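You operate a simulated robot arm through the tools that you are given. There is no shell and no other tool. Be economical: measure what you need, move in short steps, check, and stop when the job is done.

You run a simulated two-armed robot. Do the job below in one go: nothing can be reset, and whatever is moved stays where it is left.

JOB
Take the checked cloth from the worktop by the fridge and lay it out flat on the free end of the table.
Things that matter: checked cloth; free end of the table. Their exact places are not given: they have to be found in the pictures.

It is judged by the outcome, as a careful person would: the job done as asked, and still so three seconds after it is handed in. It fails if anything else is knocked over, pushed out of place, dropped, spilled or broken. Flat cloth is picked up by pressing the open fingertips on it (5 to 10 N) and closing them slowly along it; thin cloth reads only 2 to 8 mm in the jaws.

ROBOT AND FRAMES
Two 7-joint arms with two-finger parallel grippers on one trunk, on a base that drives. Base frame: it is fixed to the floor where the robot stands at the start and does not move with it; the origin is under the middle of the robot, x ahead of it, y to its left, z up. Lengths are in m, angles in degrees, forces in N, time in s.
The left shoulder is at the start at [0.06, 0.147, 0.543], the right one opposite. With the tool pointing down near the work surface each hand reaches from about 0.1 to 0.6 m from the robot's upright axis, wherever it stands, measured 20 degrees to its own side. Places, roughly: checked cloth [0.7, 0.2, 0.9]; free end of the table [-1, 1.6, 0.8]. Payload 3.43 kg a hand.
The tool frame of a hand sits at the grasp point between the pads (the TCP): z along the fingers, y along the line on which they close. The tips reach 0.03 m beyond it. Largest opening 0.094 m; finger width 0.028, thickness 0.01; the body of the gripper, 0.05 by 0.096 m, starts 0.055 m behind the TCP.
Orientation is that of the tool frame in the base frame, as a unit quaternion [w, x, y, z]. With the fingers straight down and closing along the base's y, the tool's x points along the base's -x, its y along +y and its z along -z.

CONTROLS
- The arms move only by the tool play_rows. It takes "left_commands", "right_commands" or both (then of equal length, played together; a hand with none holds still); each is text: rows parted by semicolons, each of 7 numbers parted by spaces: the shift along the tool's x, y, z in m, then the turn, a rotation vector about the tool's x, y, z in rad, then the opening, from 0 (shut) to 1 (fully open). In form: x y z rx ry rz fingers; .... A call has 1 to 20 rows; each row shifts and turns the commanded pose from where the row before left it, along the tool's axes as they then stand. Each row takes 0.2 s and may step no farther than 0.05 m and 8.6 degrees from the row before; otherwise, or with a gripper value out of range, the whole call is refused. Where a pose cannot be reached the arm comes as near as it can. A force on the tool above 40 N (or 10 N above the force at the start of the call, whichever is more), or a blocked arm, ends the call early, and 0.2 s more pass. Each finger travels about 0.072 m/s and halts on what it meets, pressing with about 45 N; the grip force reading is that of the motor and also rises with nothing between the fingers. The clock runs only during rows and for 0.2 s after the last one: add rows that do not move to give the fingers time. The reply holds the time, the measured pose of the TCP, the force on the tool along the base axes, the opening and the grip force, in the units named above and with some noise, with the torque about the TCP (base axes, N m) and any sound that the robot's microphone picked up.
- Cameras (640 x 400 px; columns grow to the right, rows downward): "scene" is now at [0.0584, 0.0301, 1.1907]; the picture's right is [0.31, -0.95, 0.00], its down [-0.39, -0.13, -0.91] and it looks along [0.86, 0.29, -0.41] (base axes); focal length 294 px, centre (320, 200). "left" rides on the left gripper at [0.076, -0.014, -0.103] in its tool frame; the picture's right is [0.18, 0.98, 0.00], its down [-0.75, 0.14, -0.64] and it looks along [-0.63, 0.12, 0.77] (tool axes); focal length 243 px, centre (320, 200). "right" rides on the right gripper at [0.076, 0.014, -0.103] in its tool frame; the picture's right is [-0.18, 0.98, 0.00], its down [-0.75, -0.14, -0.64] and it looks along [-0.63, -0.12, 0.77] (tool axes); focal length 243 px, centre (320, 200).
- camera(camera): a new picture of that camera. It takes no simulated time.
- raise_lower(by): slides the trunk up (or, below 0, down) by that many m; the arms and the scene camera ride with it, the base frame stays. It gives what a move gives, with no picture.
- steer(legs): drives the robot by 1 to 6 legs, each [ahead, left, turn to the left] in m, m and degrees, along the robot's own axes; the way and the turn of a leg run together, so that a leg with both is an arc; at most 1.5 m and 180 degrees a leg. The arms and the cameras ride along, it lands a little off, and it stops where it bumps. It gives what a move gives.
- turn_head(pan, tilt): turns the head with the scene camera to pan (to the left, within 86 degrees either way) and tilt (down, from -29 to 69), counted from straight ahead of the robot. It gives what a move gives.
- measure_at(camera, pixels): for up to 12 pixels [column, row] of the newest picture of that camera ("zoom" is the newest enlarged one), the place [x, y, z] in the base frame of the surface seen there, good to about 0.002 m. It takes no simulated time.
- zoom(camera, box): a new picture of the part [left, top, right, bottom] of that camera's present view, enlarged. It takes no simulated time.
- sign_off(): hands the job in; it is judged then, once.

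Work in short steps. Measure before you move; look again where a grasp or a placing could have gone wrong, and mend it. You have 80 turns and 78 pictures in all, those below and enlarged ones among them. Open the grippers and draw the arms clear of the work before you hand the job in, unless the task says otherwise; then end with one line.

The tools are called after "Call:" by a JSON object that holds its "name" and its "arguments". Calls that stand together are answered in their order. play_rows: Moves the arms, as the interface text tells. Its arguments: {"type":"object","properties":{"left_commands":{"type":"string"},"right_commands":{"type":"string"}},"required":[]} The other tools are called the same way: raise_lower (by) slides the trunk up or down; steer (legs) drives the base; turn_head (pan, tilt) turns the head that bears the scene camera; camera (camera) takes a picture; measure_at (camera, pixels) gives the place of the surface under pixels of a picture; zoom (camera, box) takes an enlarged picture of a part of a camera's view; sign_off () hands the job in.

At the start:

```text
time: 0.0
left_ee_pos: [0.276, 0.262, 0.9999]
left_ee_rot: [0.001, 0.0, 1.0, 0.0]
left_wrist_force: [0.6, 0.5, 0.1]
left_ft_torque: [-0.06, 0.01, 0.01]
left_opening: 0.094
left_gripper_force: 0.0
right_ee_pos: [0.3113, -0.0033, 0.9998]
right_ee_rot: [0.0, 0.001, 1.0, 0.001]
right_wrist_force: [-0.1, -0.3, 0.0]
right_ft_torque: [-0.01, 0.0, 0.01]
right_opening: 0.094
right_gripper_force: 0.0
trunk travel left (down, up): [-0.25, 0.0]
robot x, y, heading: [-0.0013, 0.002, -0.0]
head pan, tilt: [18.3, 24.5]
```

scene: 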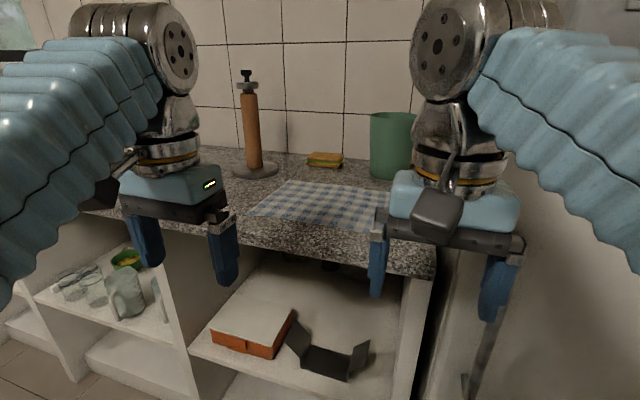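
right: 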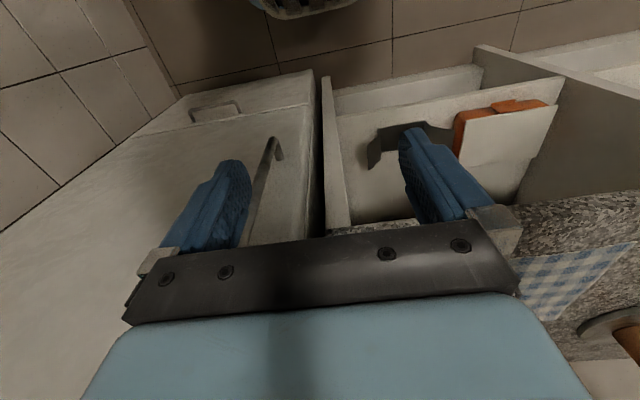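
left: 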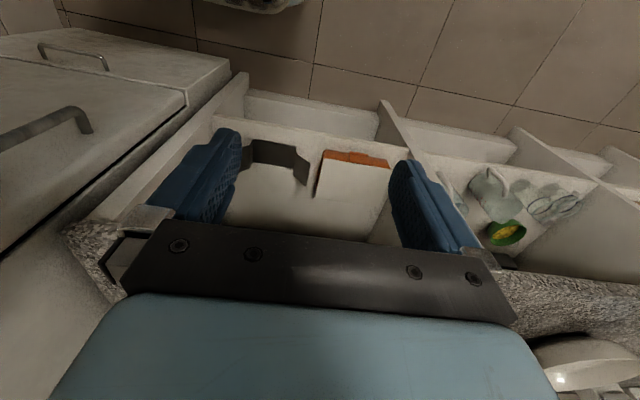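

The cloth lies on the worktop at about (325,205) in the scene picture. I measure its corners, the counter edge and its neighbours.

Call:
{"name": "measure_at", "arguments": {"camera": "scene", "pixels": [[288, 182], [386, 194], [250, 214], [365, 228], [320, 205], [300, 239], [430, 265], [256, 172], [325, 160], [390, 175], [250, 90], [340, 190]]}}

Call:
{"name": "zoom", "arguments": {"camera": "scene", "box": [220, 140, 440, 280]}}

```text
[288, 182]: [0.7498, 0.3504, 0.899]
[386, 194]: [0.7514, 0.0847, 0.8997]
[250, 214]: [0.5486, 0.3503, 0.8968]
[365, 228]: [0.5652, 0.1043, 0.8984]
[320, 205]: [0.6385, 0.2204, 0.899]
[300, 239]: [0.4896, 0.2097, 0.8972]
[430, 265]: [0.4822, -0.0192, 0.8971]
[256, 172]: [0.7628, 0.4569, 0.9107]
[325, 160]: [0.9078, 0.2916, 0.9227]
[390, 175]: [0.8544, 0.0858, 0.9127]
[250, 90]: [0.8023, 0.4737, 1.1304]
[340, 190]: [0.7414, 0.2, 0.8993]
```

```text
2.86 times, centred on (330, 210) of scene
```

zoom: 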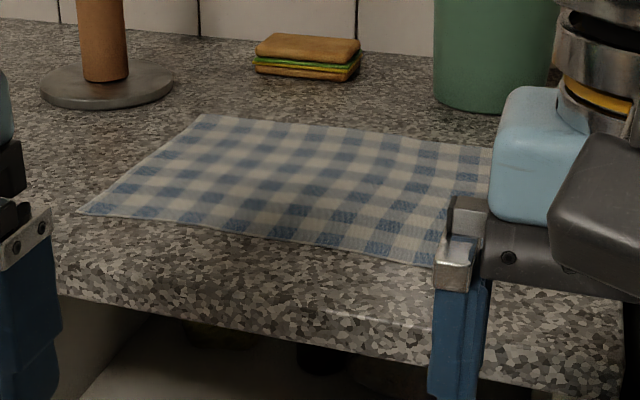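

The cloth spans about x 0.55–0.76 and y 0.08–0.35, with the worktop at z≈0.897. Before driving closer I check how near the fridge front and the cabinet are.

Call:
{"name": "measure_at", "arguments": {"camera": "right", "pixels": [[220, 120], [150, 200], [100, 260], [270, 150], [312, 120], [340, 150], [480, 60], [300, 90], [400, 225], [590, 230]]}}

Call:
{"name": "turn_head", "arguments": {"pan": 86, "tilt": 20}}

Call:
{"name": "camera", "arguments": {"camera": "scene"}}

```text
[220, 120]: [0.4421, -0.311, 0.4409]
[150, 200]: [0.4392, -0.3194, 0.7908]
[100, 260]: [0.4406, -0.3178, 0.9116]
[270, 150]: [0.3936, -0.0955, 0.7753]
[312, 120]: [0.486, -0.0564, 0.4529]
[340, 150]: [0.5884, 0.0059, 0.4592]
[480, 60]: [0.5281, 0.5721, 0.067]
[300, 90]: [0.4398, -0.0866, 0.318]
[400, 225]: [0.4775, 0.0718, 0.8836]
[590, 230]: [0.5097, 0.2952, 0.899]
```

```text
time: 1.4
left_ee_pos: [0.2764, 0.2625, 0.9992]
left_ee_rot: [0.001, 0.0, 1.0, 0.0]
left_wrist_force: [-0.3, 0.9, -0.7]
left_ft_torque: [0.01, 0.02, -0.01]
left_opening: 0.0941
left_gripper_force: 0.0
right_ee_pos: [0.3116, -0.0043, 0.9998]
right_ee_rot: [0.0, 0.0, 1.0, 0.001]
right_wrist_force: [0.2, 0.2, -1.3]
right_ft_torque: [-0.02, 0.0, 0.03]
right_opening: 0.0941
right_gripper_force: 0.0
trunk travel left (down, up): [-0.25, 0.0]
robot x, y, heading: [-0.002, 0.0014, -0.0]
head pan, tilt: [85.9, 20.0]
```

```text
73 pictures are left
```

scene: 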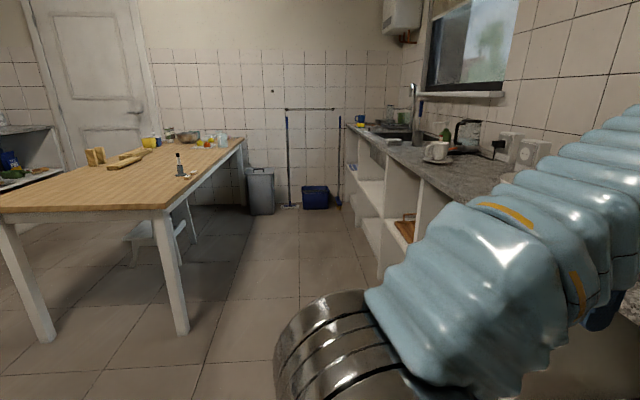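

The table is seen well: its near end (around (90,195)) is clear, while things stand on the far half. I measure its corners and the nearest objects.

Call:
{"name": "measure_at", "arguments": {"camera": "scene", "pixels": [[165, 208], [6, 211], [239, 142], [90, 195], [180, 175], [125, 160], [95, 157], [60, 185], [185, 330], [45, 335], [135, 262], [200, 170]]}}

Call:
{"name": "zoom", "arguments": {"camera": "scene", "box": [0, 110, 260, 280]}}

```text
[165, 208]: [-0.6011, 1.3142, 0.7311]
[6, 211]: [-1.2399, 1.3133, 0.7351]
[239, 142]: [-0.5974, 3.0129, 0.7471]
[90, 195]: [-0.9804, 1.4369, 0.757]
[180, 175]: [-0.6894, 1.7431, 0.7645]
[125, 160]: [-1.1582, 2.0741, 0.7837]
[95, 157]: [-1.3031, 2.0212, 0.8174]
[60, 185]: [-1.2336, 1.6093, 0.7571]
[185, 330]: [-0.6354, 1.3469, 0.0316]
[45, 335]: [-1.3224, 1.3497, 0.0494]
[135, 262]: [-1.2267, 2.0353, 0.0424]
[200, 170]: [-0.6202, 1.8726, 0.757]
```

```text
2.35 times, centred on (130, 195) of scene
```

zoom: 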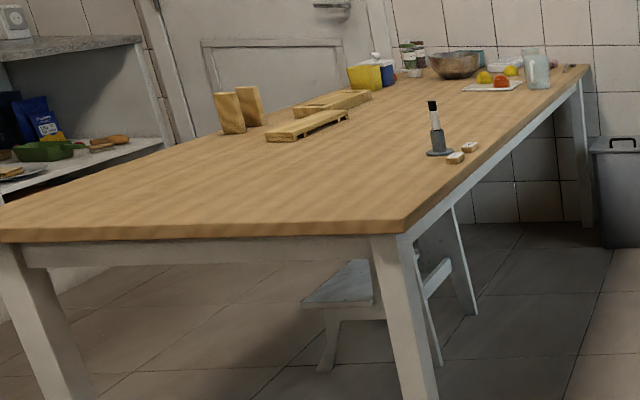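

The table top is at z≈0.757 with its free end from y 1.32 to about 1.7. Now I centre the robot on the cloth (0.2 m left), go ahead 0.1 m and look at it.

Call:
{"name": "steer", "arguments": {"legs": [[0, 0.2, 0], [0.1, 0, 0]]}}

Call:
{"name": "turn_head", "arguments": {"pan": 0, "tilt": 35}}

Call:
{"name": "camera", "arguments": {"camera": "scene"}}

```text
time: 3.7
left_ee_pos: [0.3756, 0.4638, 0.9995]
left_ee_rot: [0.001, 0.0, 1.0, 0.0]
left_wrist_force: [-0.9, -0.3, 0.0]
left_ft_torque: [0.02, 0.03, 0.01]
left_opening: 0.0942
left_gripper_force: 0.0
right_ee_pos: [0.4113, 0.1974, 1.001]
right_ee_rot: [0.001, -0.001, 1.0, 0.0]
right_wrist_force: [-0.8, -0.7, 0.3]
right_ft_torque: [-0.01, -0.04, 0.01]
right_opening: 0.094
right_gripper_force: 0.0
trunk travel left (down, up): [-0.25, 0.0]
robot x, y, heading: [0.1018, 0.2015, 0.1]
head pan, tilt: [85.9, 20.0]
```

```text
time: 5.3
left_ee_pos: [0.377, 0.4635, 0.9998]
left_ee_rot: [0.001, 0.0, 1.0, 0.0]
left_wrist_force: [-0.3, 0.1, 0.2]
left_ft_torque: [-0.02, 0.02, -0.01]
left_opening: 0.0941
left_gripper_force: 0.0
right_ee_pos: [0.412, 0.1976, 0.9998]
right_ee_rot: [0.0, 0.0, 1.0, 0.001]
right_wrist_force: [0.3, 0.5, -0.1]
right_ft_torque: [0.01, 0.01, 0.01]
right_opening: 0.094
right_gripper_force: 0.0
trunk travel left (down, up): [-0.25, 0.0]
robot x, y, heading: [0.103, 0.1998, 0.3]
head pan, tilt: [0.0, 35.0]
```

```text
71 pictures are left
```

scene: 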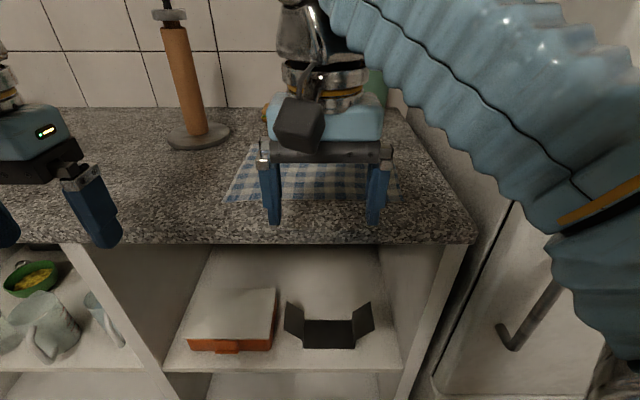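

The right hand hides the cloth. I move the right hand to about y 0.11 and the left one to about y 0.33, still at this height and short of the cloth, then look.

Call:
{"name": "play_rows", "arguments": {"left_commands": "0 -0.035 0 0 0 0 1;0 -0.035 0 0 0 0 1;0 -0.035 0 0 0 0 1;0 -0.03 0 0 0 0 1", "right_commands": "0 -0.035 0 0 0 0 1;0 -0.035 0 0 0 0 1;0 -0.02 0 0 0 0 1;0 0 0 0 0 0 1"}}

Call:
{"name": "camera", "arguments": {"camera": "scene"}}

Call:
{"name": "camera", "arguments": {"camera": "right"}}

Call:
{"name": "camera", "arguments": {"camera": "left"}}

```text
time: 6.3
left_ee_pos: [0.3778, 0.3261, 0.9969]
left_ee_rot: [0.0, -0.001, 1.0, 0.0]
left_wrist_force: [0.1, -1.0, -0.1]
left_ft_torque: [-0.02, -0.02, -0.01]
left_opening: 0.0938
left_gripper_force: 0.0
left hand out of reach, approached as far as the arm can: row 1
right_ee_pos: [0.4115, 0.1058, 1.0004]
right_ee_rot: [0.0, -0.001, 1.0, 0.001]
right_wrist_force: [-0.1, 0.2, 0.4]
right_ft_torque: [0.02, -0.01, 0.01]
right_opening: 0.094
right_gripper_force: 0.0
trunk travel left (down, up): [-0.25, 0.0]
robot x, y, heading: [0.0963, 0.1985, 0.3]
head pan, tilt: [0.0, 35.0]
```

```text
70 pictures are left
```

scene: 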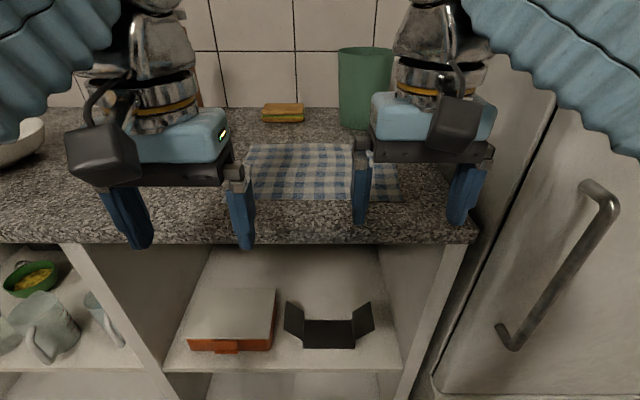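

```text
69 pictures are left
```

right: 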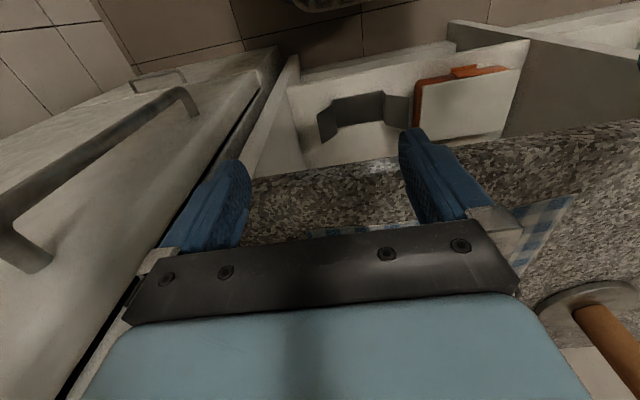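

```text
68 pictures are left
```

left: 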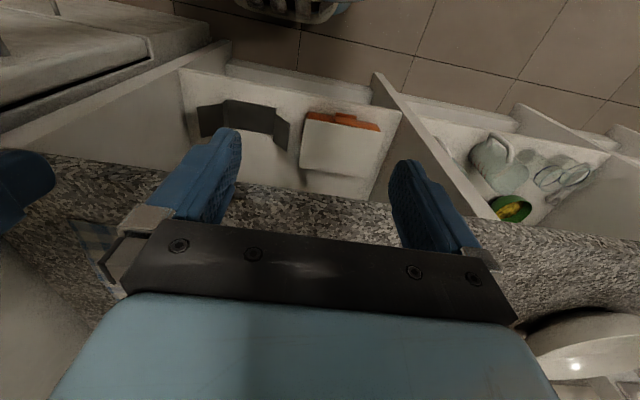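

Both near corners of the cloth now show in the scene: left (248,198) and right (402,200). I measure them and nearby obstacles.

Call:
{"name": "measure_at", "arguments": {"camera": "scene", "pixels": [[256, 197], [300, 200], [340, 200], [380, 201], [402, 201], [255, 146], [300, 145], [350, 146], [390, 170], [20, 140], [40, 125], [472, 235]]}}

Call:
{"name": "zoom", "arguments": {"camera": "scene", "box": [220, 120, 440, 257]}}

```text
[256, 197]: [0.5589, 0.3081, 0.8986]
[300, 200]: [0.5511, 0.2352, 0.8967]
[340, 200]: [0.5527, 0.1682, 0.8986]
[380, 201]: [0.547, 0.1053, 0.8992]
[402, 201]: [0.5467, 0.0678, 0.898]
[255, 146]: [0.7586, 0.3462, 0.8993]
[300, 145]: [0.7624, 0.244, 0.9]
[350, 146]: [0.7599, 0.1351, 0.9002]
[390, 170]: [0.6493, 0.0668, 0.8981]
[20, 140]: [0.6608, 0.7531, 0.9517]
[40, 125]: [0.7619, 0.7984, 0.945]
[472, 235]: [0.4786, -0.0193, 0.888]
```

```text
2.91 times, centred on (330, 188) of scene
```

zoom: 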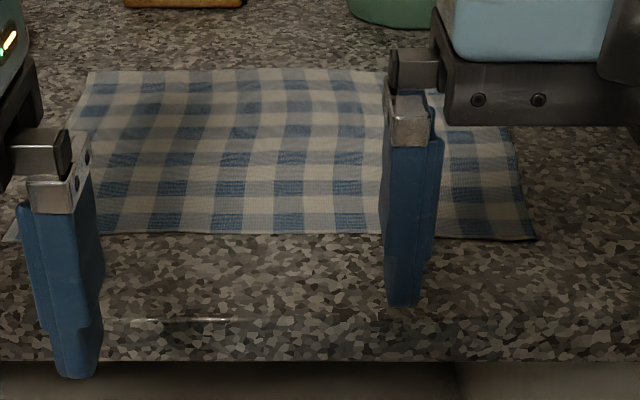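

Cloth: near edge x≈0.547, y 0.065–0.35. I bring both hands above the near corners (x 0.565; left y 0.305, right y 0.11) with the fingers half open, descending to about 3 cm above.

Call:
{"name": "play_rows", "arguments": {"left_commands": "-0.038 -0.0045 0 0 0 0 0.5;-0.038 -0.0045 0 0 0 0 0.5;-0.038 -0.0045 0 0 0 0 0.5;-0.038 -0.0045 0 0 0 0 0.5;-0.036 -0.004 0 0 0 0 0.5;0 0 0.02 0 0 0 0.5;0 0 0.02 0 0 0 0.5;0 0 0 0 0 0 0.5", "right_commands": "-0.031 0.001 0 0 0 0 0.5;-0.031 0.001 0 0 0 0 0.5;-0.031 0.001 0 0 0 0 0.5;-0.031 0.001 0 0 0 0 0.5;-0.029 0 0 0 0 0 0.5;0 0 0.02 0 0 0 0.5;0 0 0.02 0 0 0 0.5;0 0 0 0 0 0 0.5"}}

Call:
{"name": "camera", "arguments": {"camera": "scene"}}

Call:
{"name": "camera", "arguments": {"camera": "right"}}

Call:
{"name": "camera", "arguments": {"camera": "left"}}

```text
time: 8.1
left_ee_pos: [0.5471, 0.3131, 0.9387]
left_ee_rot: [0.001, -0.001, 1.0, 0.0]
left_wrist_force: [-0.9, 0.3, -0.2]
left_ft_torque: [-0.03, 0.01, -0.01]
left_opening: 0.047
left_gripper_force: 0.1
left hand out of reach, approached as far as the arm can: row 3, 4, 5
right_ee_pos: [0.4748, 0.108, 0.9577]
right_ee_rot: [0.001, -0.001, 1.0, 0.001]
right_wrist_force: [-1.2, 0.3, -0.1]
right_ft_torque: [-0.01, 0.0, -0.01]
right_opening: 0.047
right_gripper_force: 0.0
right hand out of reach, approached as far as the arm can: row 3, 4, 5
trunk travel left (down, up): [-0.25, 0.0]
robot x, y, heading: [0.0996, 0.1989, -0.2]
head pan, tilt: [0.0, 35.0]
```

```text
66 pictures are left
```

scene: 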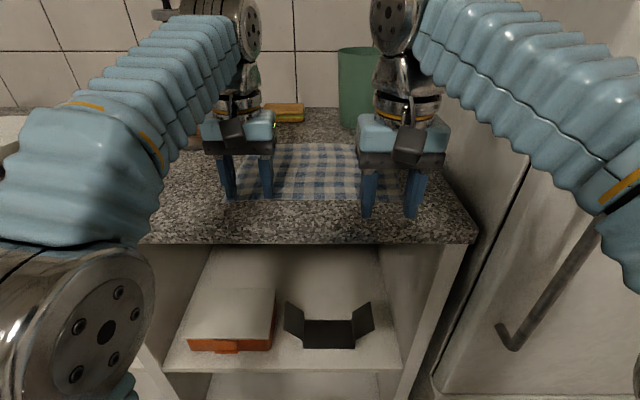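

```text
65 pictures are left
```

right: 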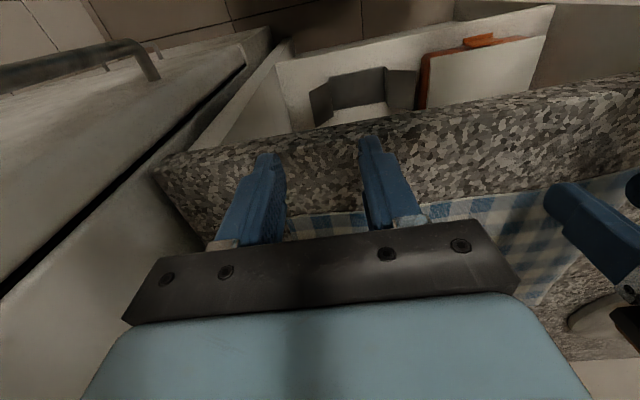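

```text
64 pictures are left
```

left: 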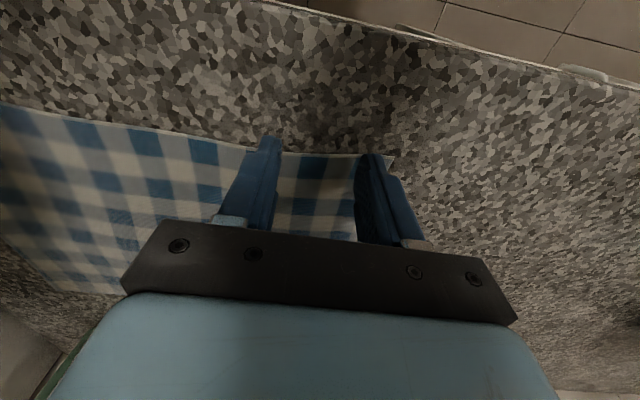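

Both hands hit their reach limit (right only to x 0.475). I need to stand closer; I check where the right arm is relative to the fridge and its handle first.

Call:
{"name": "measure_at", "arguments": {"camera": "scene", "pixels": [[615, 205], [625, 250], [560, 140], [500, 90], [545, 310], [600, 260], [80, 280], [100, 180], [425, 60]]}}

Call:
{"name": "play_rows", "arguments": {"left_commands": "0 0 -0.02 0 0 0 0.5;0.03 0 -0.02 0 0 0 0.5;0.03 0 0 0 0 0 0.5", "right_commands": "0 0 -0.02 0 0 0 0.5;0.03 0 -0.02 0 0 0 0.5;0 0 0 0 0 0 0.5"}}

```text
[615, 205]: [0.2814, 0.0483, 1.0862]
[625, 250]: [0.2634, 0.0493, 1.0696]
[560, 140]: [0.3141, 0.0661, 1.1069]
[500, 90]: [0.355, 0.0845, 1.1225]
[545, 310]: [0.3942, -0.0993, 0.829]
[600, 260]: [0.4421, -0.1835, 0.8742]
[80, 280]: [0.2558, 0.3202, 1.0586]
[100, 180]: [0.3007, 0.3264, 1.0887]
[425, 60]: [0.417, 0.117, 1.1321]
```

```text
time: 8.9
left_ee_pos: [0.488, 0.3127, 0.9821]
left_ee_rot: [0.0, 0.0, 1.0, 0.0]
left_wrist_force: [0.7, 0.3, 0.3]
left_ft_torque: [-0.01, 0.04, -0.01]
left_opening: 0.0471
left_gripper_force: 0.1
right_ee_pos: [0.4444, 0.1102, 0.999]
right_ee_rot: [0.0, -0.001, 1.0, 0.002]
right_wrist_force: [-0.3, 0.0, 0.2]
right_ft_torque: [0.01, 0.02, 0.02]
right_opening: 0.047
right_gripper_force: 0.0
trunk travel left (down, up): [-0.25, 0.0]
robot x, y, heading: [0.103, 0.2005, 0.1]
head pan, tilt: [0.0, 35.0]
```

The arms are well clear of the fridge. I drive 0.1 m further ahead with the hands raised.

Call:
{"name": "steer", "arguments": {"legs": [[0.1, 0.02, 0]]}}

```text
time: 10.1
left_ee_pos: [0.5895, 0.3327, 0.9812]
left_ee_rot: [0.001, -0.001, 1.0, 0.0]
left_wrist_force: [-0.7, -0.4, 0.0]
left_ft_torque: [0.0, 0.0, -0.01]
left_opening: 0.0472
left_gripper_force: 0.0
right_ee_pos: [0.5465, 0.1307, 0.9992]
right_ee_rot: [0.001, -0.001, 1.0, 0.001]
right_wrist_force: [-0.1, 0.0, 0.7]
right_ft_torque: [-0.01, -0.02, 0.04]
right_opening: 0.047
right_gripper_force: 0.0
trunk travel left (down, up): [-0.25, 0.0]
robot x, y, heading: [0.2003, 0.2167, -0.1]
head pan, tilt: [0.0, 35.0]
```

No bump. Now I place both hands over the near corners, at TCP z≈0.945 (tips ~1.7 cm above the cloth).

Call:
{"name": "play_rows", "arguments": {"left_commands": "0.012 -0.014 0 0 0 0 0.5;0.0125 -0.014 0.01 0 0 0 0.5;0 0 0.013 0 0 0 0.5;0 0 0.013 0 0 0 0.5;0 0 0 0 0 0 0.5", "right_commands": "-0.009 -0.011 0 0 0 0 0.5;-0.0095 -0.01 0.018 0 0 0 0.5;0 0 0.018 0 0 0 0.5;0 0 0.018 0 0 0 0.5;0 0 0 0 0 0 0.5"}}

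Call:
{"name": "camera", "arguments": {"camera": "right"}}

Call:
{"name": "camera", "arguments": {"camera": "left"}}

```text
time: 11.3
left_ee_pos: [0.565, 0.3061, 0.9447]
left_ee_rot: [0.002, -0.002, 1.0, 0.0]
left_wrist_force: [-0.7, 0.0, 0.8]
left_ft_torque: [0.02, 0.01, 0.0]
left_opening: 0.0469
left_gripper_force: 0.2
right_ee_pos: [0.5619, 0.1091, 0.9442]
right_ee_rot: [0.002, 0.0, 1.0, 0.001]
right_wrist_force: [-0.2, 0.4, -0.5]
right_ft_torque: [0.01, 0.01, 0.0]
right_opening: 0.0473
right_gripper_force: 0.1
trunk travel left (down, up): [-0.25, 0.0]
robot x, y, heading: [0.1999, 0.2226, 0.1]
head pan, tilt: [0.0, 35.0]
```

```text
63 pictures are left
```

right: 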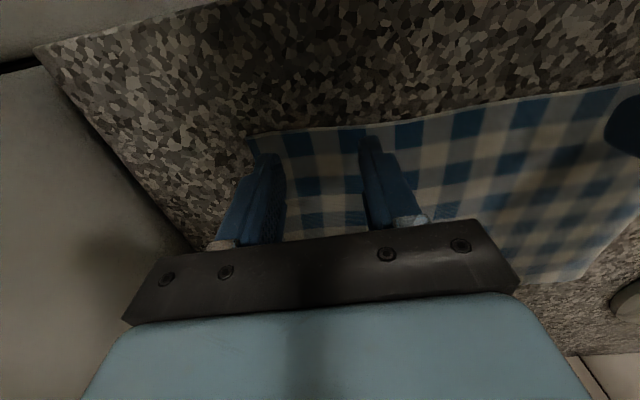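

```text
62 pictures are left
```

left: 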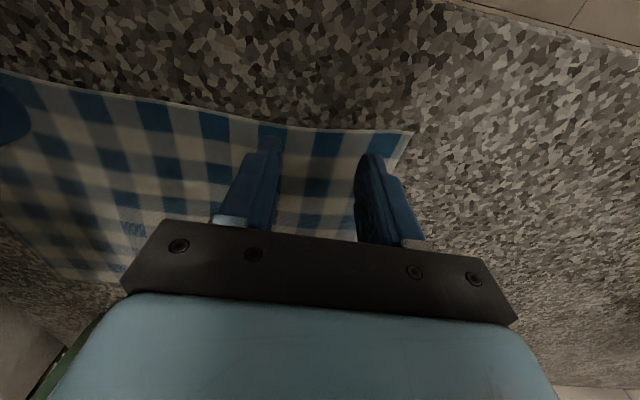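

Both grippers sit just inside the corners. I descend in small steps toward contact (TCP ≈0.928).

Call:
{"name": "play_rows", "arguments": {"left_commands": "0 0 0.005 0 0 0 0.5;0 0 0.005 0 0 0 0.5;0 0 0.005 0 0 0 0.5;0 0 0.002 0 0 0 0.5;0 0 0 0 0 0 0.5", "right_commands": "0 0 0.005 0 0 0 0.5;0 0 0.005 0 0 0 0.5;0 0 0.005 0 0 0 0.5;0 0 0.002 0 0 0 0.5;0 0 0 0 0 0 0.5"}}

```text
time: 12.4
left_ee_pos: [0.5633, 0.3042, 0.9318]
left_ee_rot: [0.006, -0.001, 1.0, -0.001]
left_wrist_force: [0.8, -0.2, 27.1]
left_ft_torque: [0.29, 0.22, 0.04]
left_opening: 0.0471
left_gripper_force: 0.1
right_ee_pos: [0.5626, 0.1108, 0.9312]
right_ee_rot: [0.006, -0.002, 1.0, 0.004]
right_wrist_force: [1.7, 0.6, 25.4]
right_ft_torque: [-0.7, 0.19, 0.01]
right_opening: 0.0471
right_gripper_force: 0.1
trunk travel left (down, up): [-0.25, 0.0]
robot x, y, heading: [0.2006, 0.2225, 0.2]
head pan, tilt: [0.0, 35.0]
stopped in row 5 (left hand): the force on the tool passed its limit at 43 N (the readings are from after the stop); the commanded pose is now the measured one
```

Contact is at about TCP z 0.932, and the force is too high (27 N). I ease up 1.5 mm to get to 5–10 N.

Call:
{"name": "play_rows", "arguments": {"left_commands": "0 0 -0.0012 0 0 0 0.5;0 0 0 0 0 0 0.5", "right_commands": "0 0 -0.0012 0 0 0 0.5;0 0 0 0 0 0 0.5"}}

```text
time: 13.0
left_ee_pos: [0.563, 0.3043, 0.9311]
left_ee_rot: [0.005, 0.0, 1.0, 0.0]
left_wrist_force: [3.2, -1.2, 37.2]
left_ft_torque: [0.28, 0.22, 0.03]
left_opening: 0.0469
left_gripper_force: 0.0
right_ee_pos: [0.5627, 0.1105, 0.9315]
right_ee_rot: [0.003, -0.001, 1.0, 0.003]
right_wrist_force: [0.9, -0.2, 21.1]
right_ft_torque: [-0.49, 0.18, 0.02]
right_opening: 0.047
right_gripper_force: 0.0
trunk travel left (down, up): [-0.25, 0.0]
robot x, y, heading: [0.2011, 0.2211, -0.1]
head pan, tilt: [0.0, 35.0]
```

Still 37 N left and 21 N right, so I lift further: 2.5 mm left, 1.5 mm right.

Call:
{"name": "play_rows", "arguments": {"left_commands": "0 0 -0.0025 0 0 0 0.5;0 0 0 0 0 0 0.5", "right_commands": "0 0 -0.0015 0 0 0 0.5;0 0 0 0 0 0 0.5"}}

```text
time: 13.6
left_ee_pos: [0.5637, 0.3056, 0.9314]
left_ee_rot: [0.003, -0.001, 1.0, 0.0]
left_wrist_force: [-0.1, -0.7, 0.6]
left_ft_torque: [-0.01, 0.0, -0.02]
left_opening: 0.0472
left_gripper_force: 0.1
right_ee_pos: [0.5646, 0.111, 0.9317]
right_ee_rot: [0.004, -0.002, 1.0, 0.002]
right_wrist_force: [-3.8, -0.8, 15.9]
right_ft_torque: [-0.37, 0.23, -0.06]
right_opening: 0.0471
right_gripper_force: 0.0
trunk travel left (down, up): [-0.25, 0.0]
robot x, y, heading: [0.1983, 0.2211, 0.1]
head pan, tilt: [0.0, 35.0]
```

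Left just lost contact, right is at 16 N. I trim left down 0.6 mm and right up 0.5 mm.

Call:
{"name": "play_rows", "arguments": {"left_commands": "0 0 0.0006 0 0 0 0.5;0 0 0 0 0 0 0.5", "right_commands": "0 0 -0.0005 0 0 0 0.5;0 0 0 0 0 0 0.5"}}

```text
time: 14.2
left_ee_pos: [0.5649, 0.3053, 0.9338]
left_ee_rot: [0.003, 0.0, 1.0, 0.0]
left_wrist_force: [-1.2, 0.3, 0.4]
left_ft_torque: [0.03, 0.01, -0.04]
left_opening: 0.0472
left_gripper_force: 0.0
right_ee_pos: [0.5642, 0.1095, 0.9314]
right_ee_rot: [0.004, -0.002, 1.0, 0.002]
right_wrist_force: [-1.4, 0.9, 4.5]
right_ft_torque: [-0.11, 0.0, -0.02]
right_opening: 0.0466
right_gripper_force: 0.0
trunk travel left (down, up): [-0.25, 0.0]
robot x, y, heading: [0.2001, 0.2198, 0.4]
head pan, tilt: [0.0, 35.0]
```

Right is at ~5 N; left needs a little more. I step left down 1 mm, and right by 0.2 mm.

Call:
{"name": "play_rows", "arguments": {"left_commands": "0 0 0.001 0 0 0 0.5;0 0 0 0 0 0 0.5", "right_commands": "0 0 0.0002 0 0 0 0.5;0 0 0 0 0 0 0.5"}}

```text
time: 14.8
left_ee_pos: [0.5644, 0.3047, 0.9323]
left_ee_rot: [0.004, 0.0, 1.0, 0.001]
left_wrist_force: [1.5, 0.7, 8.6]
left_ft_torque: [0.07, 0.02, -0.03]
left_opening: 0.0472
left_gripper_force: 0.2
right_ee_pos: [0.5631, 0.1099, 0.9328]
right_ee_rot: [0.003, -0.001, 1.0, 0.002]
right_wrist_force: [-0.7, 0.1, -0.2]
right_ft_torque: [-0.04, 0.02, -0.01]
right_opening: 0.0468
right_gripper_force: 0.1
trunk travel left (down, up): [-0.25, 0.0]
robot x, y, heading: [0.1989, 0.2177, 0.1]
head pan, tilt: [0.0, 35.0]
```

Left presses 8.6 N. Right gets 0.7 mm more.

Call:
{"name": "play_rows", "arguments": {"right_commands": "0 0 0.0007 0 0 0 0.5;0 0 0 0 0 0 0.5"}}

```text
time: 15.4
left_ee_pos: [0.5643, 0.3048, 0.9316]
left_ee_rot: [0.004, 0.0, 1.0, 0.0]
left_wrist_force: [2.1, 1.2, 9.0]
left_ft_torque: [0.12, 0.04, 0.0]
left_opening: 0.0469
left_gripper_force: 0.2
right_ee_pos: [0.5639, 0.1092, 0.9322]
right_ee_rot: [0.004, -0.001, 1.0, 0.003]
right_wrist_force: [0.7, 0.2, 5.0]
right_ft_torque: [-0.1, 0.04, 0.02]
right_opening: 0.0469
right_gripper_force: 0.0
trunk travel left (down, up): [-0.25, 0.0]
robot x, y, heading: [0.2027, 0.2207, 0.1]
head pan, tilt: [0.0, 35.0]
```

Both press well (9 N and 5 N). Now I close both slowly along the cloth.

Call:
{"name": "play_rows", "arguments": {"left_commands": "0 0 0 0 0 0 0.46;0 0 0 0 0 0 0.42;0 0 0 0 0 0 0.38;0 0 0 0 0 0 0.34;0 0 0 0 0 0 0.3;0 0 0 0 0 0 0.26;0 0 0 0 0 0 0.22;0 0 0 0 0 0 0.18;0 0 0 0 0 0 0.14;0 0 0 0 0 0 0.1;0 0 0 0 0 0 0.06;0 0 0 0 0 0 0.03;0 0 0 0 0 0 0;0 0 0 0 0 0 0;0 0 0 0 0 0 0", "right_commands": "0 0 0.0001 0 0 0 0.46;0 0 0 0 0 0 0.42;0 0 0 0 0 0 0.38;0 0 0 0 0 0 0.34;0 0 0 0 0 0 0.3;0 0 0 0 0 0 0.26;0 0 0 0 0 0 0.22;0 0 0 0 0 0 0.18;0 0 0 0 0 0 0.14;0 0 0 0 0 0 0.1;0 0 0 0 0 0 0.06;0 0 0 0 0 0 0.03;0 0 0 0 0 0 0;0 0 0 0 0 0 0;0 0 0 0 0 0 0"}}

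Call:
{"name": "camera", "arguments": {"camera": "scene"}}

Call:
{"name": "camera", "arguments": {"camera": "right"}}

Call:
{"name": "camera", "arguments": {"camera": "left"}}

```text
time: 18.6
left_ee_pos: [0.565, 0.3046, 0.9308]
left_ee_rot: [0.004, -0.001, 1.0, -0.001]
left_wrist_force: [0.4, -0.3, 12.7]
left_ft_torque: [-0.05, 0.11, -0.04]
left_opening: 0.0028
left_gripper_force: 36.4
right_ee_pos: [0.563, 0.1087, 0.9312]
right_ee_rot: [0.003, -0.001, 1.0, 0.002]
right_wrist_force: [0.2, -0.5, 1.6]
right_ft_torque: [-0.02, 0.03, -0.01]
right_opening: 0.0
right_gripper_force: 32.9
trunk travel left (down, up): [-0.25, 0.0]
robot x, y, heading: [0.2028, 0.2215, -0.0]
head pan, tilt: [0.0, 35.0]
```

```text
61 pictures are left
```

scene: 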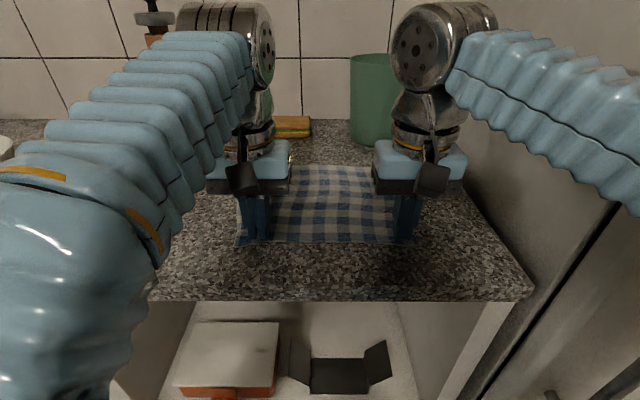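

```text
60 pictures are left
```

right: 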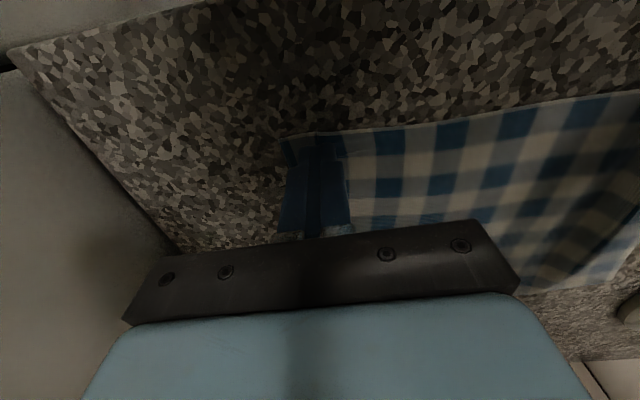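

```text
59 pictures are left
```

left: 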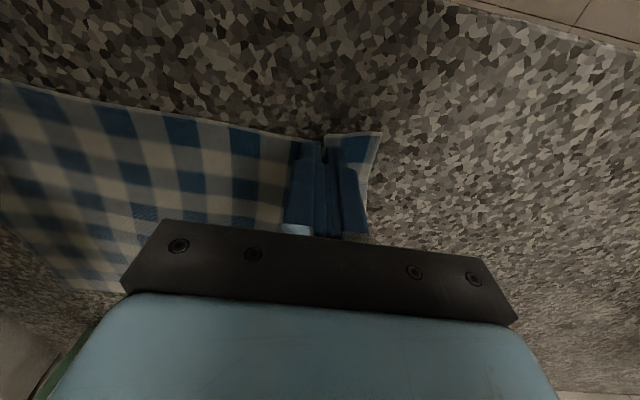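

Left has cloth (2.8 mm); right shut on nothing (0.0). I lift right 4 mm, reopen, and press again a bit harder.

Call:
{"name": "play_rows", "arguments": {"right_commands": "0 0 -0.004 0 0 0 0;0 0 0 0 0 0 0.3;0 0 0 0 0 0 0.5;0 0 0 0 0 0 0.5;0 0 0.003 0 0 0 0.5;0 0 0.0012 0 0 0 0.5;0 0 0 0 0 0 0.5"}}

```text
time: 20.2
left_ee_pos: [0.5647, 0.3049, 0.9317]
left_ee_rot: [0.005, -0.001, 1.0, 0.0]
left_wrist_force: [0.7, -2.1, 10.0]
left_ft_torque: [-0.02, 0.03, 0.03]
left_opening: 0.0025
left_gripper_force: 36.7
right_ee_pos: [0.5641, 0.1092, 0.9315]
right_ee_rot: [0.004, 0.0, 1.0, 0.002]
right_wrist_force: [0.2, -0.1, 5.9]
right_ft_torque: [-0.11, 0.08, -0.02]
right_opening: 0.0472
right_gripper_force: 0.6
trunk travel left (down, up): [-0.25, 0.0]
robot x, y, heading: [0.2028, 0.2222, -0.0]
head pan, tilt: [0.0, 35.0]
```

Right presses 5.9 N; I add slight downward steps so that the press stays near 10 N while closing.

Call:
{"name": "play_rows", "arguments": {"right_commands": "0 0 0.0003 0 0 0 0.46;0 0 0 0 0 0 0.42;0 0 0 0 0 0 0.38;0 0 0 0 0 0 0.34;0 0 0.0001 0 0 0 0.3;0 0 0 0 0 0 0.26;0 0 0 0 0 0 0.22;0 0 0.0001 0 0 0 0.18;0 0 0 0 0 0 0.14;0 0 0 0 0 0 0.1;0 0 0 0 0 0 0.06;0 0 0 0 0 0 0.03;0 0 0 0 0 0 0;0 0 0 0 0 0 0;0 0 0 0 0 0 0"}}

Call:
{"name": "camera", "arguments": {"camera": "right"}}

```text
time: 23.4
left_ee_pos: [0.5638, 0.3054, 0.9328]
left_ee_rot: [0.005, -0.002, 1.0, -0.001]
left_wrist_force: [0.5, -12.6, 2.5]
left_ft_torque: [-0.38, 0.01, 0.03]
left_opening: 0.0023
left_gripper_force: 37.0
right_ee_pos: [0.5631, 0.1103, 0.9317]
right_ee_rot: [0.004, -0.002, 1.0, 0.003]
right_wrist_force: [0.2, 14.7, 31.2]
right_ft_torque: [0.45, 0.13, -0.08]
right_opening: 0.0025
right_gripper_force: 37.5
trunk travel left (down, up): [-0.25, 0.0]
robot x, y, heading: [0.2, 0.2234, 0.1]
head pan, tilt: [0.0, 35.0]
```

```text
58 pictures are left
```

right: 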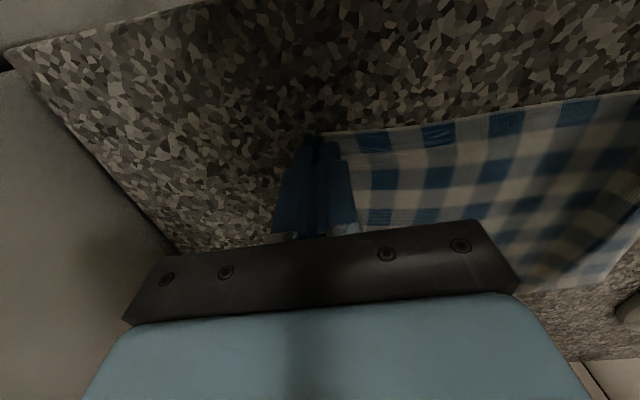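

Both now hold cloth (2.3 and 2.5 mm) and the cloth is taut between them (≈13 N sideways). I move the right hand 1 cm toward the left while lifting slowly.

Call:
{"name": "play_rows", "arguments": {"left_commands": "0 0 -0.001 0 0 0 0;0 -0.001 -0.003 0 0 0 0;0 -0.001 -0.005 0 0 0 0;0 0 -0.005 0 0 0 0;0 0 -0.01 0 0 0 0;0 0 -0.01 0 0 0 0;0 0 -0.01 0 0 0 0;0 0 0 0 0 0 0", "right_commands": "0 0.001 -0.001 0 0 0 0;0 0.003 -0.003 0 0 0 0;0 0.003 -0.005 0 0 0 0;0 0.001 -0.005 0 0 0 0;0 0 -0.01 0 0 0 0;0 0 -0.01 0 0 0 0;0 0 -0.01 0 0 0 0;0 0 0 0 0 0 0"}}

Call:
{"name": "camera", "arguments": {"camera": "scene"}}

```text
time: 25.2
left_ee_pos: [0.5653, 0.3018, 0.9748]
left_ee_rot: [0.003, -0.001, 1.0, 0.0]
left_wrist_force: [0.3, -0.5, -1.6]
left_ft_torque: [-0.04, 0.01, 0.01]
left_opening: 0.0025
left_gripper_force: 37.6
right_ee_pos: [0.5647, 0.1168, 0.9748]
right_ee_rot: [0.003, -0.001, 1.0, 0.002]
right_wrist_force: [0.0, 0.2, -0.2]
right_ft_torque: [-0.05, 0.0, 0.0]
right_opening: 0.0022
right_gripper_force: 36.8
trunk travel left (down, up): [-0.25, 0.0]
robot x, y, heading: [0.1979, 0.2189, 0.1]
head pan, tilt: [0.0, 35.0]
```

```text
57 pictures are left
```

scene: 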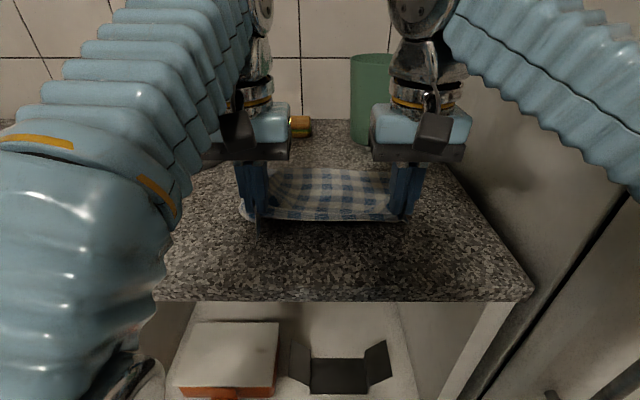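

Both corners hang on. I lift to about z 1.05 while drawing back a little.

Call:
{"name": "play_rows", "arguments": {"left_commands": "0.01 0 -0.015 0 0 0 0;0.01 0 -0.015 0 0 0 0;0.01 0 -0.015 0 0 0 0;0.01 0 -0.015 0 0 0 0;0.01 0 -0.015 0 0 0 0;0 0 0 0 0 0 0", "right_commands": "0.01 0 -0.015 0 0 0 0;0.01 0 -0.015 0 0 0 0;0.01 0 -0.015 0 0 0 0;0.01 0 -0.015 0 0 0 0;0.01 0 -0.015 0 0 0 0;0 0 0 0 0 0 0"}}

Call:
{"name": "camera", "arguments": {"camera": "scene"}}

```text
time: 26.6
left_ee_pos: [0.5496, 0.3028, 0.9976]
left_ee_rot: [0.004, 0.0, 1.0, 0.0]
left_wrist_force: [0.3, -1.0, 0.6]
left_ft_torque: [0.03, 0.03, 0.0]
left_opening: 0.0025
left_gripper_force: 37.6
left hand out of reach, approached as far as the arm can: row 2, 3, 4, 5
right_ee_pos: [0.5475, 0.1196, 0.9991]
right_ee_rot: [0.004, 0.0, 1.0, 0.003]
right_wrist_force: [0.3, 0.3, -0.1]
right_ft_torque: [-0.02, 0.02, 0.02]
right_opening: 0.0023
right_gripper_force: 37.1
right hand out of reach, approached as far as the arm can: row 2, 3, 4, 5
trunk travel left (down, up): [-0.25, 0.0]
robot x, y, heading: [0.2002, 0.2208, -0.0]
head pan, tilt: [0.0, 35.0]
```

```text
56 pictures are left
```

scene: 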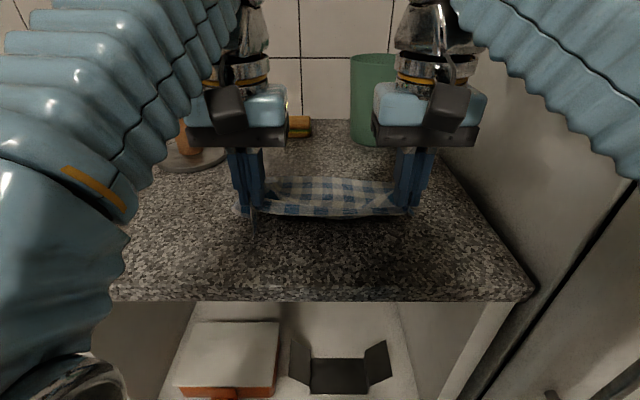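

The hands top out at z≈1.0, enough to clear the 0.757 table with the ~0.2 m hang. I back off 0.5 m so the cloth slides off the counter edge and check it.

Call:
{"name": "steer", "arguments": {"legs": [[-0.25, 0, 0], [-0.25, 0, 0]]}}

Call:
{"name": "camera", "arguments": {"camera": "scene"}}

Call:
{"name": "turn_head", "arguments": {"pan": 86, "tilt": 30}}

Call:
{"name": "camera", "arguments": {"camera": "scene"}}

```text
time: 29.8
left_ee_pos: [0.0487, 0.3009, 0.9989]
left_ee_rot: [0.003, 0.0, 1.0, 0.0]
left_wrist_force: [0.6, -0.2, 0.3]
left_ft_torque: [-0.03, 0.02, 0.02]
left_opening: 0.0025
left_gripper_force: 37.3
right_ee_pos: [0.0448, 0.1178, 0.9997]
right_ee_rot: [0.003, 0.0, 1.0, 0.003]
right_wrist_force: [0.1, -0.9, 0.2]
right_ft_torque: [0.0, 0.0, 0.02]
right_opening: 0.0022
right_gripper_force: 37.6
trunk travel left (down, up): [-0.25, 0.0]
robot x, y, heading: [-0.3008, 0.2223, -0.1]
head pan, tilt: [0.0, 35.0]
```

```text
55 pictures are left
```

scene: 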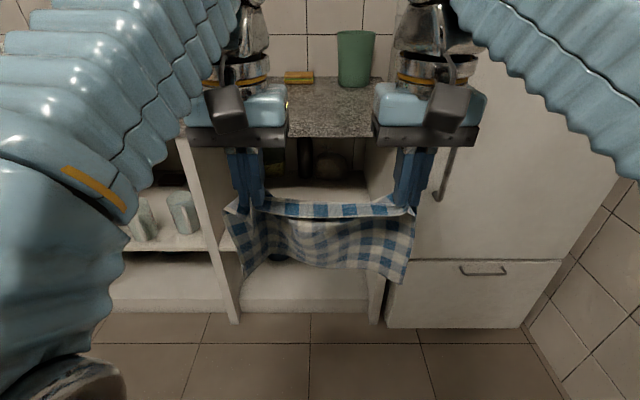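

```text
time: 31.4
left_ee_pos: [0.0468, 0.3009, 0.9977]
left_ee_rot: [0.003, 0.0, 1.0, 0.001]
left_wrist_force: [0.0, -0.6, -1.2]
left_ft_torque: [-0.01, 0.0, -0.02]
left_opening: 0.0025
left_gripper_force: 37.5
right_ee_pos: [0.0446, 0.118, 0.9988]
right_ee_rot: [0.003, 0.0, 1.0, 0.003]
right_wrist_force: [0.6, 0.1, -0.2]
right_ft_torque: [-0.02, 0.02, 0.04]
right_opening: 0.0022
right_gripper_force: 36.9
trunk travel left (down, up): [-0.25, 0.0]
robot x, y, heading: [-0.3039, 0.2219, 0.0]
head pan, tilt: [85.9, 30.0]
```

```text
54 pictures are left
```

scene: 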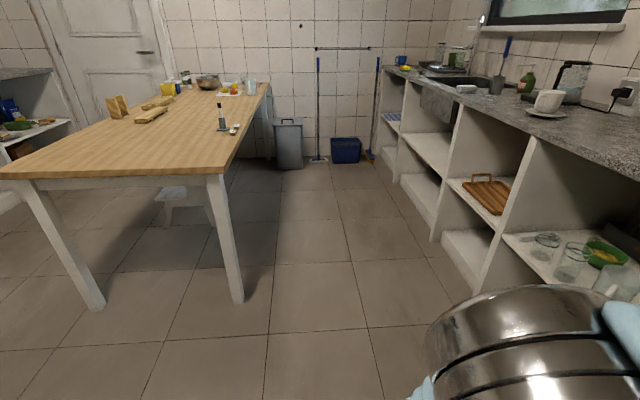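

The cloth hangs nicely between the hands and the floor before the table is clear. I turn 90° left on the spot and look.

Call:
{"name": "steer", "arguments": {"legs": [[0, 0, 90]]}}

Call:
{"name": "turn_head", "arguments": {"pan": 60, "tilt": 30}}

Call:
{"name": "camera", "arguments": {"camera": "scene"}}

```text
time: 35.6
left_ee_pos: [-0.3704, 0.5729, 0.9978]
left_ee_rot: [0.003, -0.695, 0.719, 0.003]
left_wrist_force: [0.0, 0.0, 0.4]
left_ft_torque: [-0.01, -0.03, -0.05]
left_opening: 0.0027
left_gripper_force: 37.0
right_ee_pos: [-0.1882, 0.5627, 1.0003]
right_ee_rot: [0.001, -0.696, 0.718, 0.004]
right_wrist_force: [-0.5, -0.6, -0.8]
right_ft_torque: [-0.01, -0.02, -0.08]
right_opening: 0.0022
right_gripper_force: 36.8
trunk travel left (down, up): [-0.25, 0.0]
robot x, y, heading: [-0.3017, 0.2182, 88.3]
head pan, tilt: [85.9, 30.0]
```

```text
time: 36.5
left_ee_pos: [-0.3716, 0.571, 0.9976]
left_ee_rot: [0.003, -0.695, 0.719, 0.002]
left_wrist_force: [0.7, -0.4, 0.0]
left_ft_torque: [-0.03, -0.01, -0.04]
left_opening: 0.0024
left_gripper_force: 36.8
right_ee_pos: [-0.1893, 0.5633, 0.9992]
right_ee_rot: [0.0, -0.696, 0.718, 0.004]
right_wrist_force: [-0.4, 0.1, -0.1]
right_ft_torque: [-0.01, 0.01, -0.04]
right_opening: 0.0021
right_gripper_force: 37.1
trunk travel left (down, up): [-0.25, 0.0]
robot x, y, heading: [-0.3018, 0.2212, 88.2]
head pan, tilt: [60.0, 30.0]
```

```text
53 pictures are left
```

scene: 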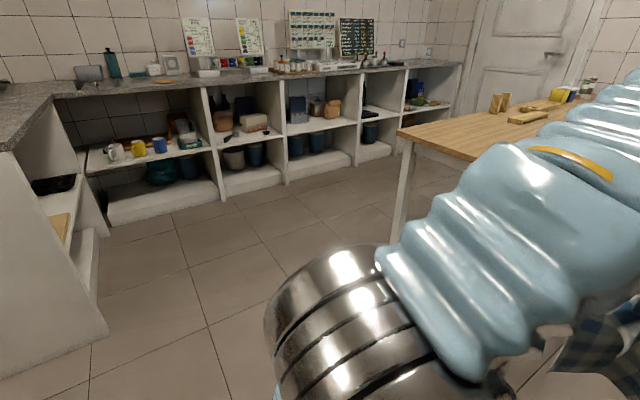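

The floor toward the table's front looks clear; I check how close the cabinet at the left of the picture (90,300) stands, and the table's far corner.

Call:
{"name": "measure_at", "arguments": {"camera": "scene", "pixels": [[100, 330], [95, 200], [30, 140], [400, 130], [180, 300], [240, 240], [222, 198]]}}

```text
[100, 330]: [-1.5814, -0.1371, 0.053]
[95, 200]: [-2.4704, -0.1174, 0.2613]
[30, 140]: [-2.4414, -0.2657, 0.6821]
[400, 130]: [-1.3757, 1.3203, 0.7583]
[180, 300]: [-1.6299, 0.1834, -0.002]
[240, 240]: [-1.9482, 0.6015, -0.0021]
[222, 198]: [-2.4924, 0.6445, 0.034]
```

All clear. I drive sideways 0.68 m to the table's middle and ahead 0.45 m, straightening to 90°.

Call:
{"name": "steer", "arguments": {"legs": [[0, 0, 1.8], [0, 0.68, 0], [0.45, 0, 0]]}}

Call:
{"name": "turn_head", "arguments": {"pan": 0, "tilt": 38}}

Call:
{"name": "camera", "arguments": {"camera": "scene"}}

```text
time: 43.0
left_ee_pos: [-1.0726, 1.0307, 0.9988]
left_ee_rot: [-0.003, 0.709, -0.705, -0.003]
left_wrist_force: [0.9, -0.1, 0.3]
left_ft_torque: [-0.02, -0.01, -0.04]
left_opening: 0.0026
left_gripper_force: 37.0
right_ee_pos: [-0.8873, 1.0301, 1.0006]
right_ee_rot: [0.0, 0.709, -0.705, -0.004]
right_wrist_force: [0.7, -0.2, 0.1]
right_ft_torque: [0.0, 0.01, -0.04]
right_opening: 0.0023
right_gripper_force: 36.7
trunk travel left (down, up): [-0.25, 0.0]
robot x, y, heading: [-0.9893, 0.6842, 90.3]
head pan, tilt: [60.0, 30.0]
```

```text
time: 44.3
left_ee_pos: [-1.073, 1.0303, 0.9985]
left_ee_rot: [-0.001, 0.709, -0.706, -0.002]
left_wrist_force: [-0.5, 0.4, 0.2]
left_ft_torque: [0.0, 0.01, -0.03]
left_opening: 0.0022
left_gripper_force: 37.3
right_ee_pos: [-0.8886, 1.0302, 1.0005]
right_ee_rot: [-0.001, 0.709, -0.705, -0.005]
right_wrist_force: [0.8, 0.4, -0.9]
right_ft_torque: [0.01, -0.05, -0.09]
right_opening: 0.0023
right_gripper_force: 36.8
trunk travel left (down, up): [-0.25, 0.0]
robot x, y, heading: [-0.989, 0.6839, 90.3]
head pan, tilt: [0.0, 38.0]
```

```text
52 pictures are left
```

scene: 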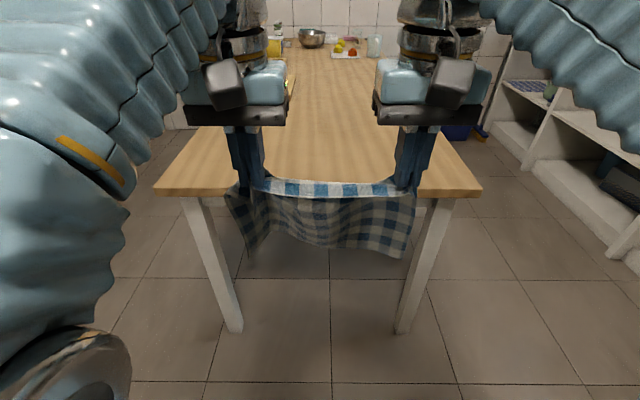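

Well aligned with the table end. I check how low the cloth's bottom corners hang.

Call:
{"name": "measure_at", "arguments": {"camera": "scene", "pixels": [[403, 253], [252, 250], [330, 245], [330, 230], [240, 215], [412, 215], [300, 180]]}}

```text
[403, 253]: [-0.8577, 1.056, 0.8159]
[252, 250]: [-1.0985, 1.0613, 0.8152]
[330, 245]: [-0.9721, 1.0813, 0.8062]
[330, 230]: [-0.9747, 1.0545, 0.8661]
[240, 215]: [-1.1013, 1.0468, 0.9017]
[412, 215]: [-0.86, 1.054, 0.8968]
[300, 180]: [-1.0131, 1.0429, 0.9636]
```

The bottom hangs at z≈0.80, 4 cm above the table top. The reach at this height is short, so I tilt both grippers 40° with the fingers pointing forward to gain reach, while still short of the table.

Call:
{"name": "play_rows", "arguments": {"left_commands": "0 0 0 0 -0.14 0 0;0 0 0 0 -0.14 0 0;0 0 0 0 -0.14 0 0;0 0 0 0 -0.14 0 0;0 0 0 0 -0.14 0 0;0 0 0 0 0 0 0", "right_commands": "0 0 0 0 -0.14 0 0;0 0 0 0 -0.14 0 0;0 0 0 0 -0.14 0 0;0 0 0 0 -0.14 0 0;0 0 0 0 -0.14 0 0;0 0 0 0 0 0 0"}}

```text
time: 45.7
left_ee_pos: [-1.0724, 1.0298, 0.9977]
left_ee_rot: [-0.245, 0.665, -0.661, -0.246]
left_wrist_force: [0.0, 0.6, 0.3]
left_ft_torque: [-0.01, -0.02, -0.05]
left_opening: 0.0024
left_gripper_force: 37.3
right_ee_pos: [-0.889, 1.0277, 1.0007]
right_ee_rot: [-0.243, 0.665, -0.662, -0.248]
right_wrist_force: [-0.4, -0.3, 0.1]
right_ft_torque: [0.03, 0.01, -0.05]
right_opening: 0.0023
right_gripper_force: 37.0
trunk travel left (down, up): [-0.25, 0.0]
robot x, y, heading: [-0.9873, 0.6853, 90.3]
head pan, tilt: [0.0, 38.0]
```

Tilt worked with the TCP unmoved. Now I try extending 0.15 m forward at this height (still short of the table edge).

Call:
{"name": "play_rows", "arguments": {"left_commands": "-0.023 0 0.0193 0 0 0 0;-0.023 0 0.0193 0 0 0 0;-0.023 0 0.0193 0 0 0 0;-0.023 0 0.0193 0 0 0 0;-0.023 0 0.0193 0 0 0 0;0 0 0 0 0 0 0", "right_commands": "-0.023 0 0.0193 0 0 0 0;-0.023 0 0.0193 0 0 0 0;-0.023 0 0.0193 0 0 0 0;-0.023 0 0.0193 0 0 0 0;-0.023 0 0.0193 0 0 0 0;0 0 0 0 0 0 0"}}

```text
time: 47.1
left_ee_pos: [-1.0714, 1.1823, 1.001]
left_ee_rot: [-0.244, 0.665, -0.662, -0.246]
left_wrist_force: [0.4, -0.6, -0.2]
left_ft_torque: [-0.02, 0.02, -0.03]
left_opening: 0.0023
left_gripper_force: 36.8
right_ee_pos: [-0.8909, 1.1792, 1.0017]
right_ee_rot: [-0.243, 0.665, -0.662, -0.247]
right_wrist_force: [-0.4, 0.5, -0.1]
right_ft_torque: [-0.02, 0.03, -0.06]
right_opening: 0.0024
right_gripper_force: 37.1
trunk travel left (down, up): [-0.25, 0.0]
robot x, y, heading: [-0.9909, 0.6792, 90.5]
head pan, tilt: [0.0, 38.0]
```

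Reach is now 0.5 m at z 1.0. I drive 0.34 m ahead so the hands are over the table at y≈1.52.

Call:
{"name": "steer", "arguments": {"legs": [[0.34, 0, 0]]}}

Call:
{"name": "camera", "arguments": {"camera": "scene"}}

```text
time: 49.3
left_ee_pos: [-1.0706, 1.517, 0.9998]
left_ee_rot: [0.245, -0.663, 0.664, 0.244]
left_wrist_force: [0.4, -0.2, -0.4]
left_ft_torque: [0.02, -0.01, -0.05]
left_opening: 0.0022
left_gripper_force: 37.4
right_ee_pos: [-0.8892, 1.5147, 1.0024]
right_ee_rot: [0.243, -0.663, 0.663, 0.247]
right_wrist_force: [0.2, 1.0, -0.4]
right_ft_torque: [0.0, -0.01, -0.04]
right_opening: 0.0023
right_gripper_force: 37.0
trunk travel left (down, up): [-0.25, 0.0]
robot x, y, heading: [-0.9936, 1.0193, 90.0]
head pan, tilt: [0.0, 38.0]
```

```text
51 pictures are left
```

scene: 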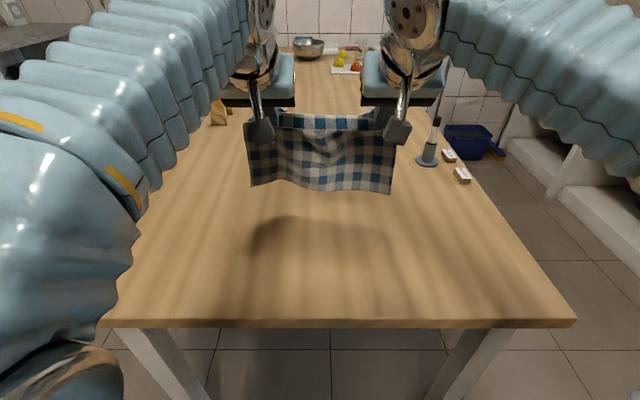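

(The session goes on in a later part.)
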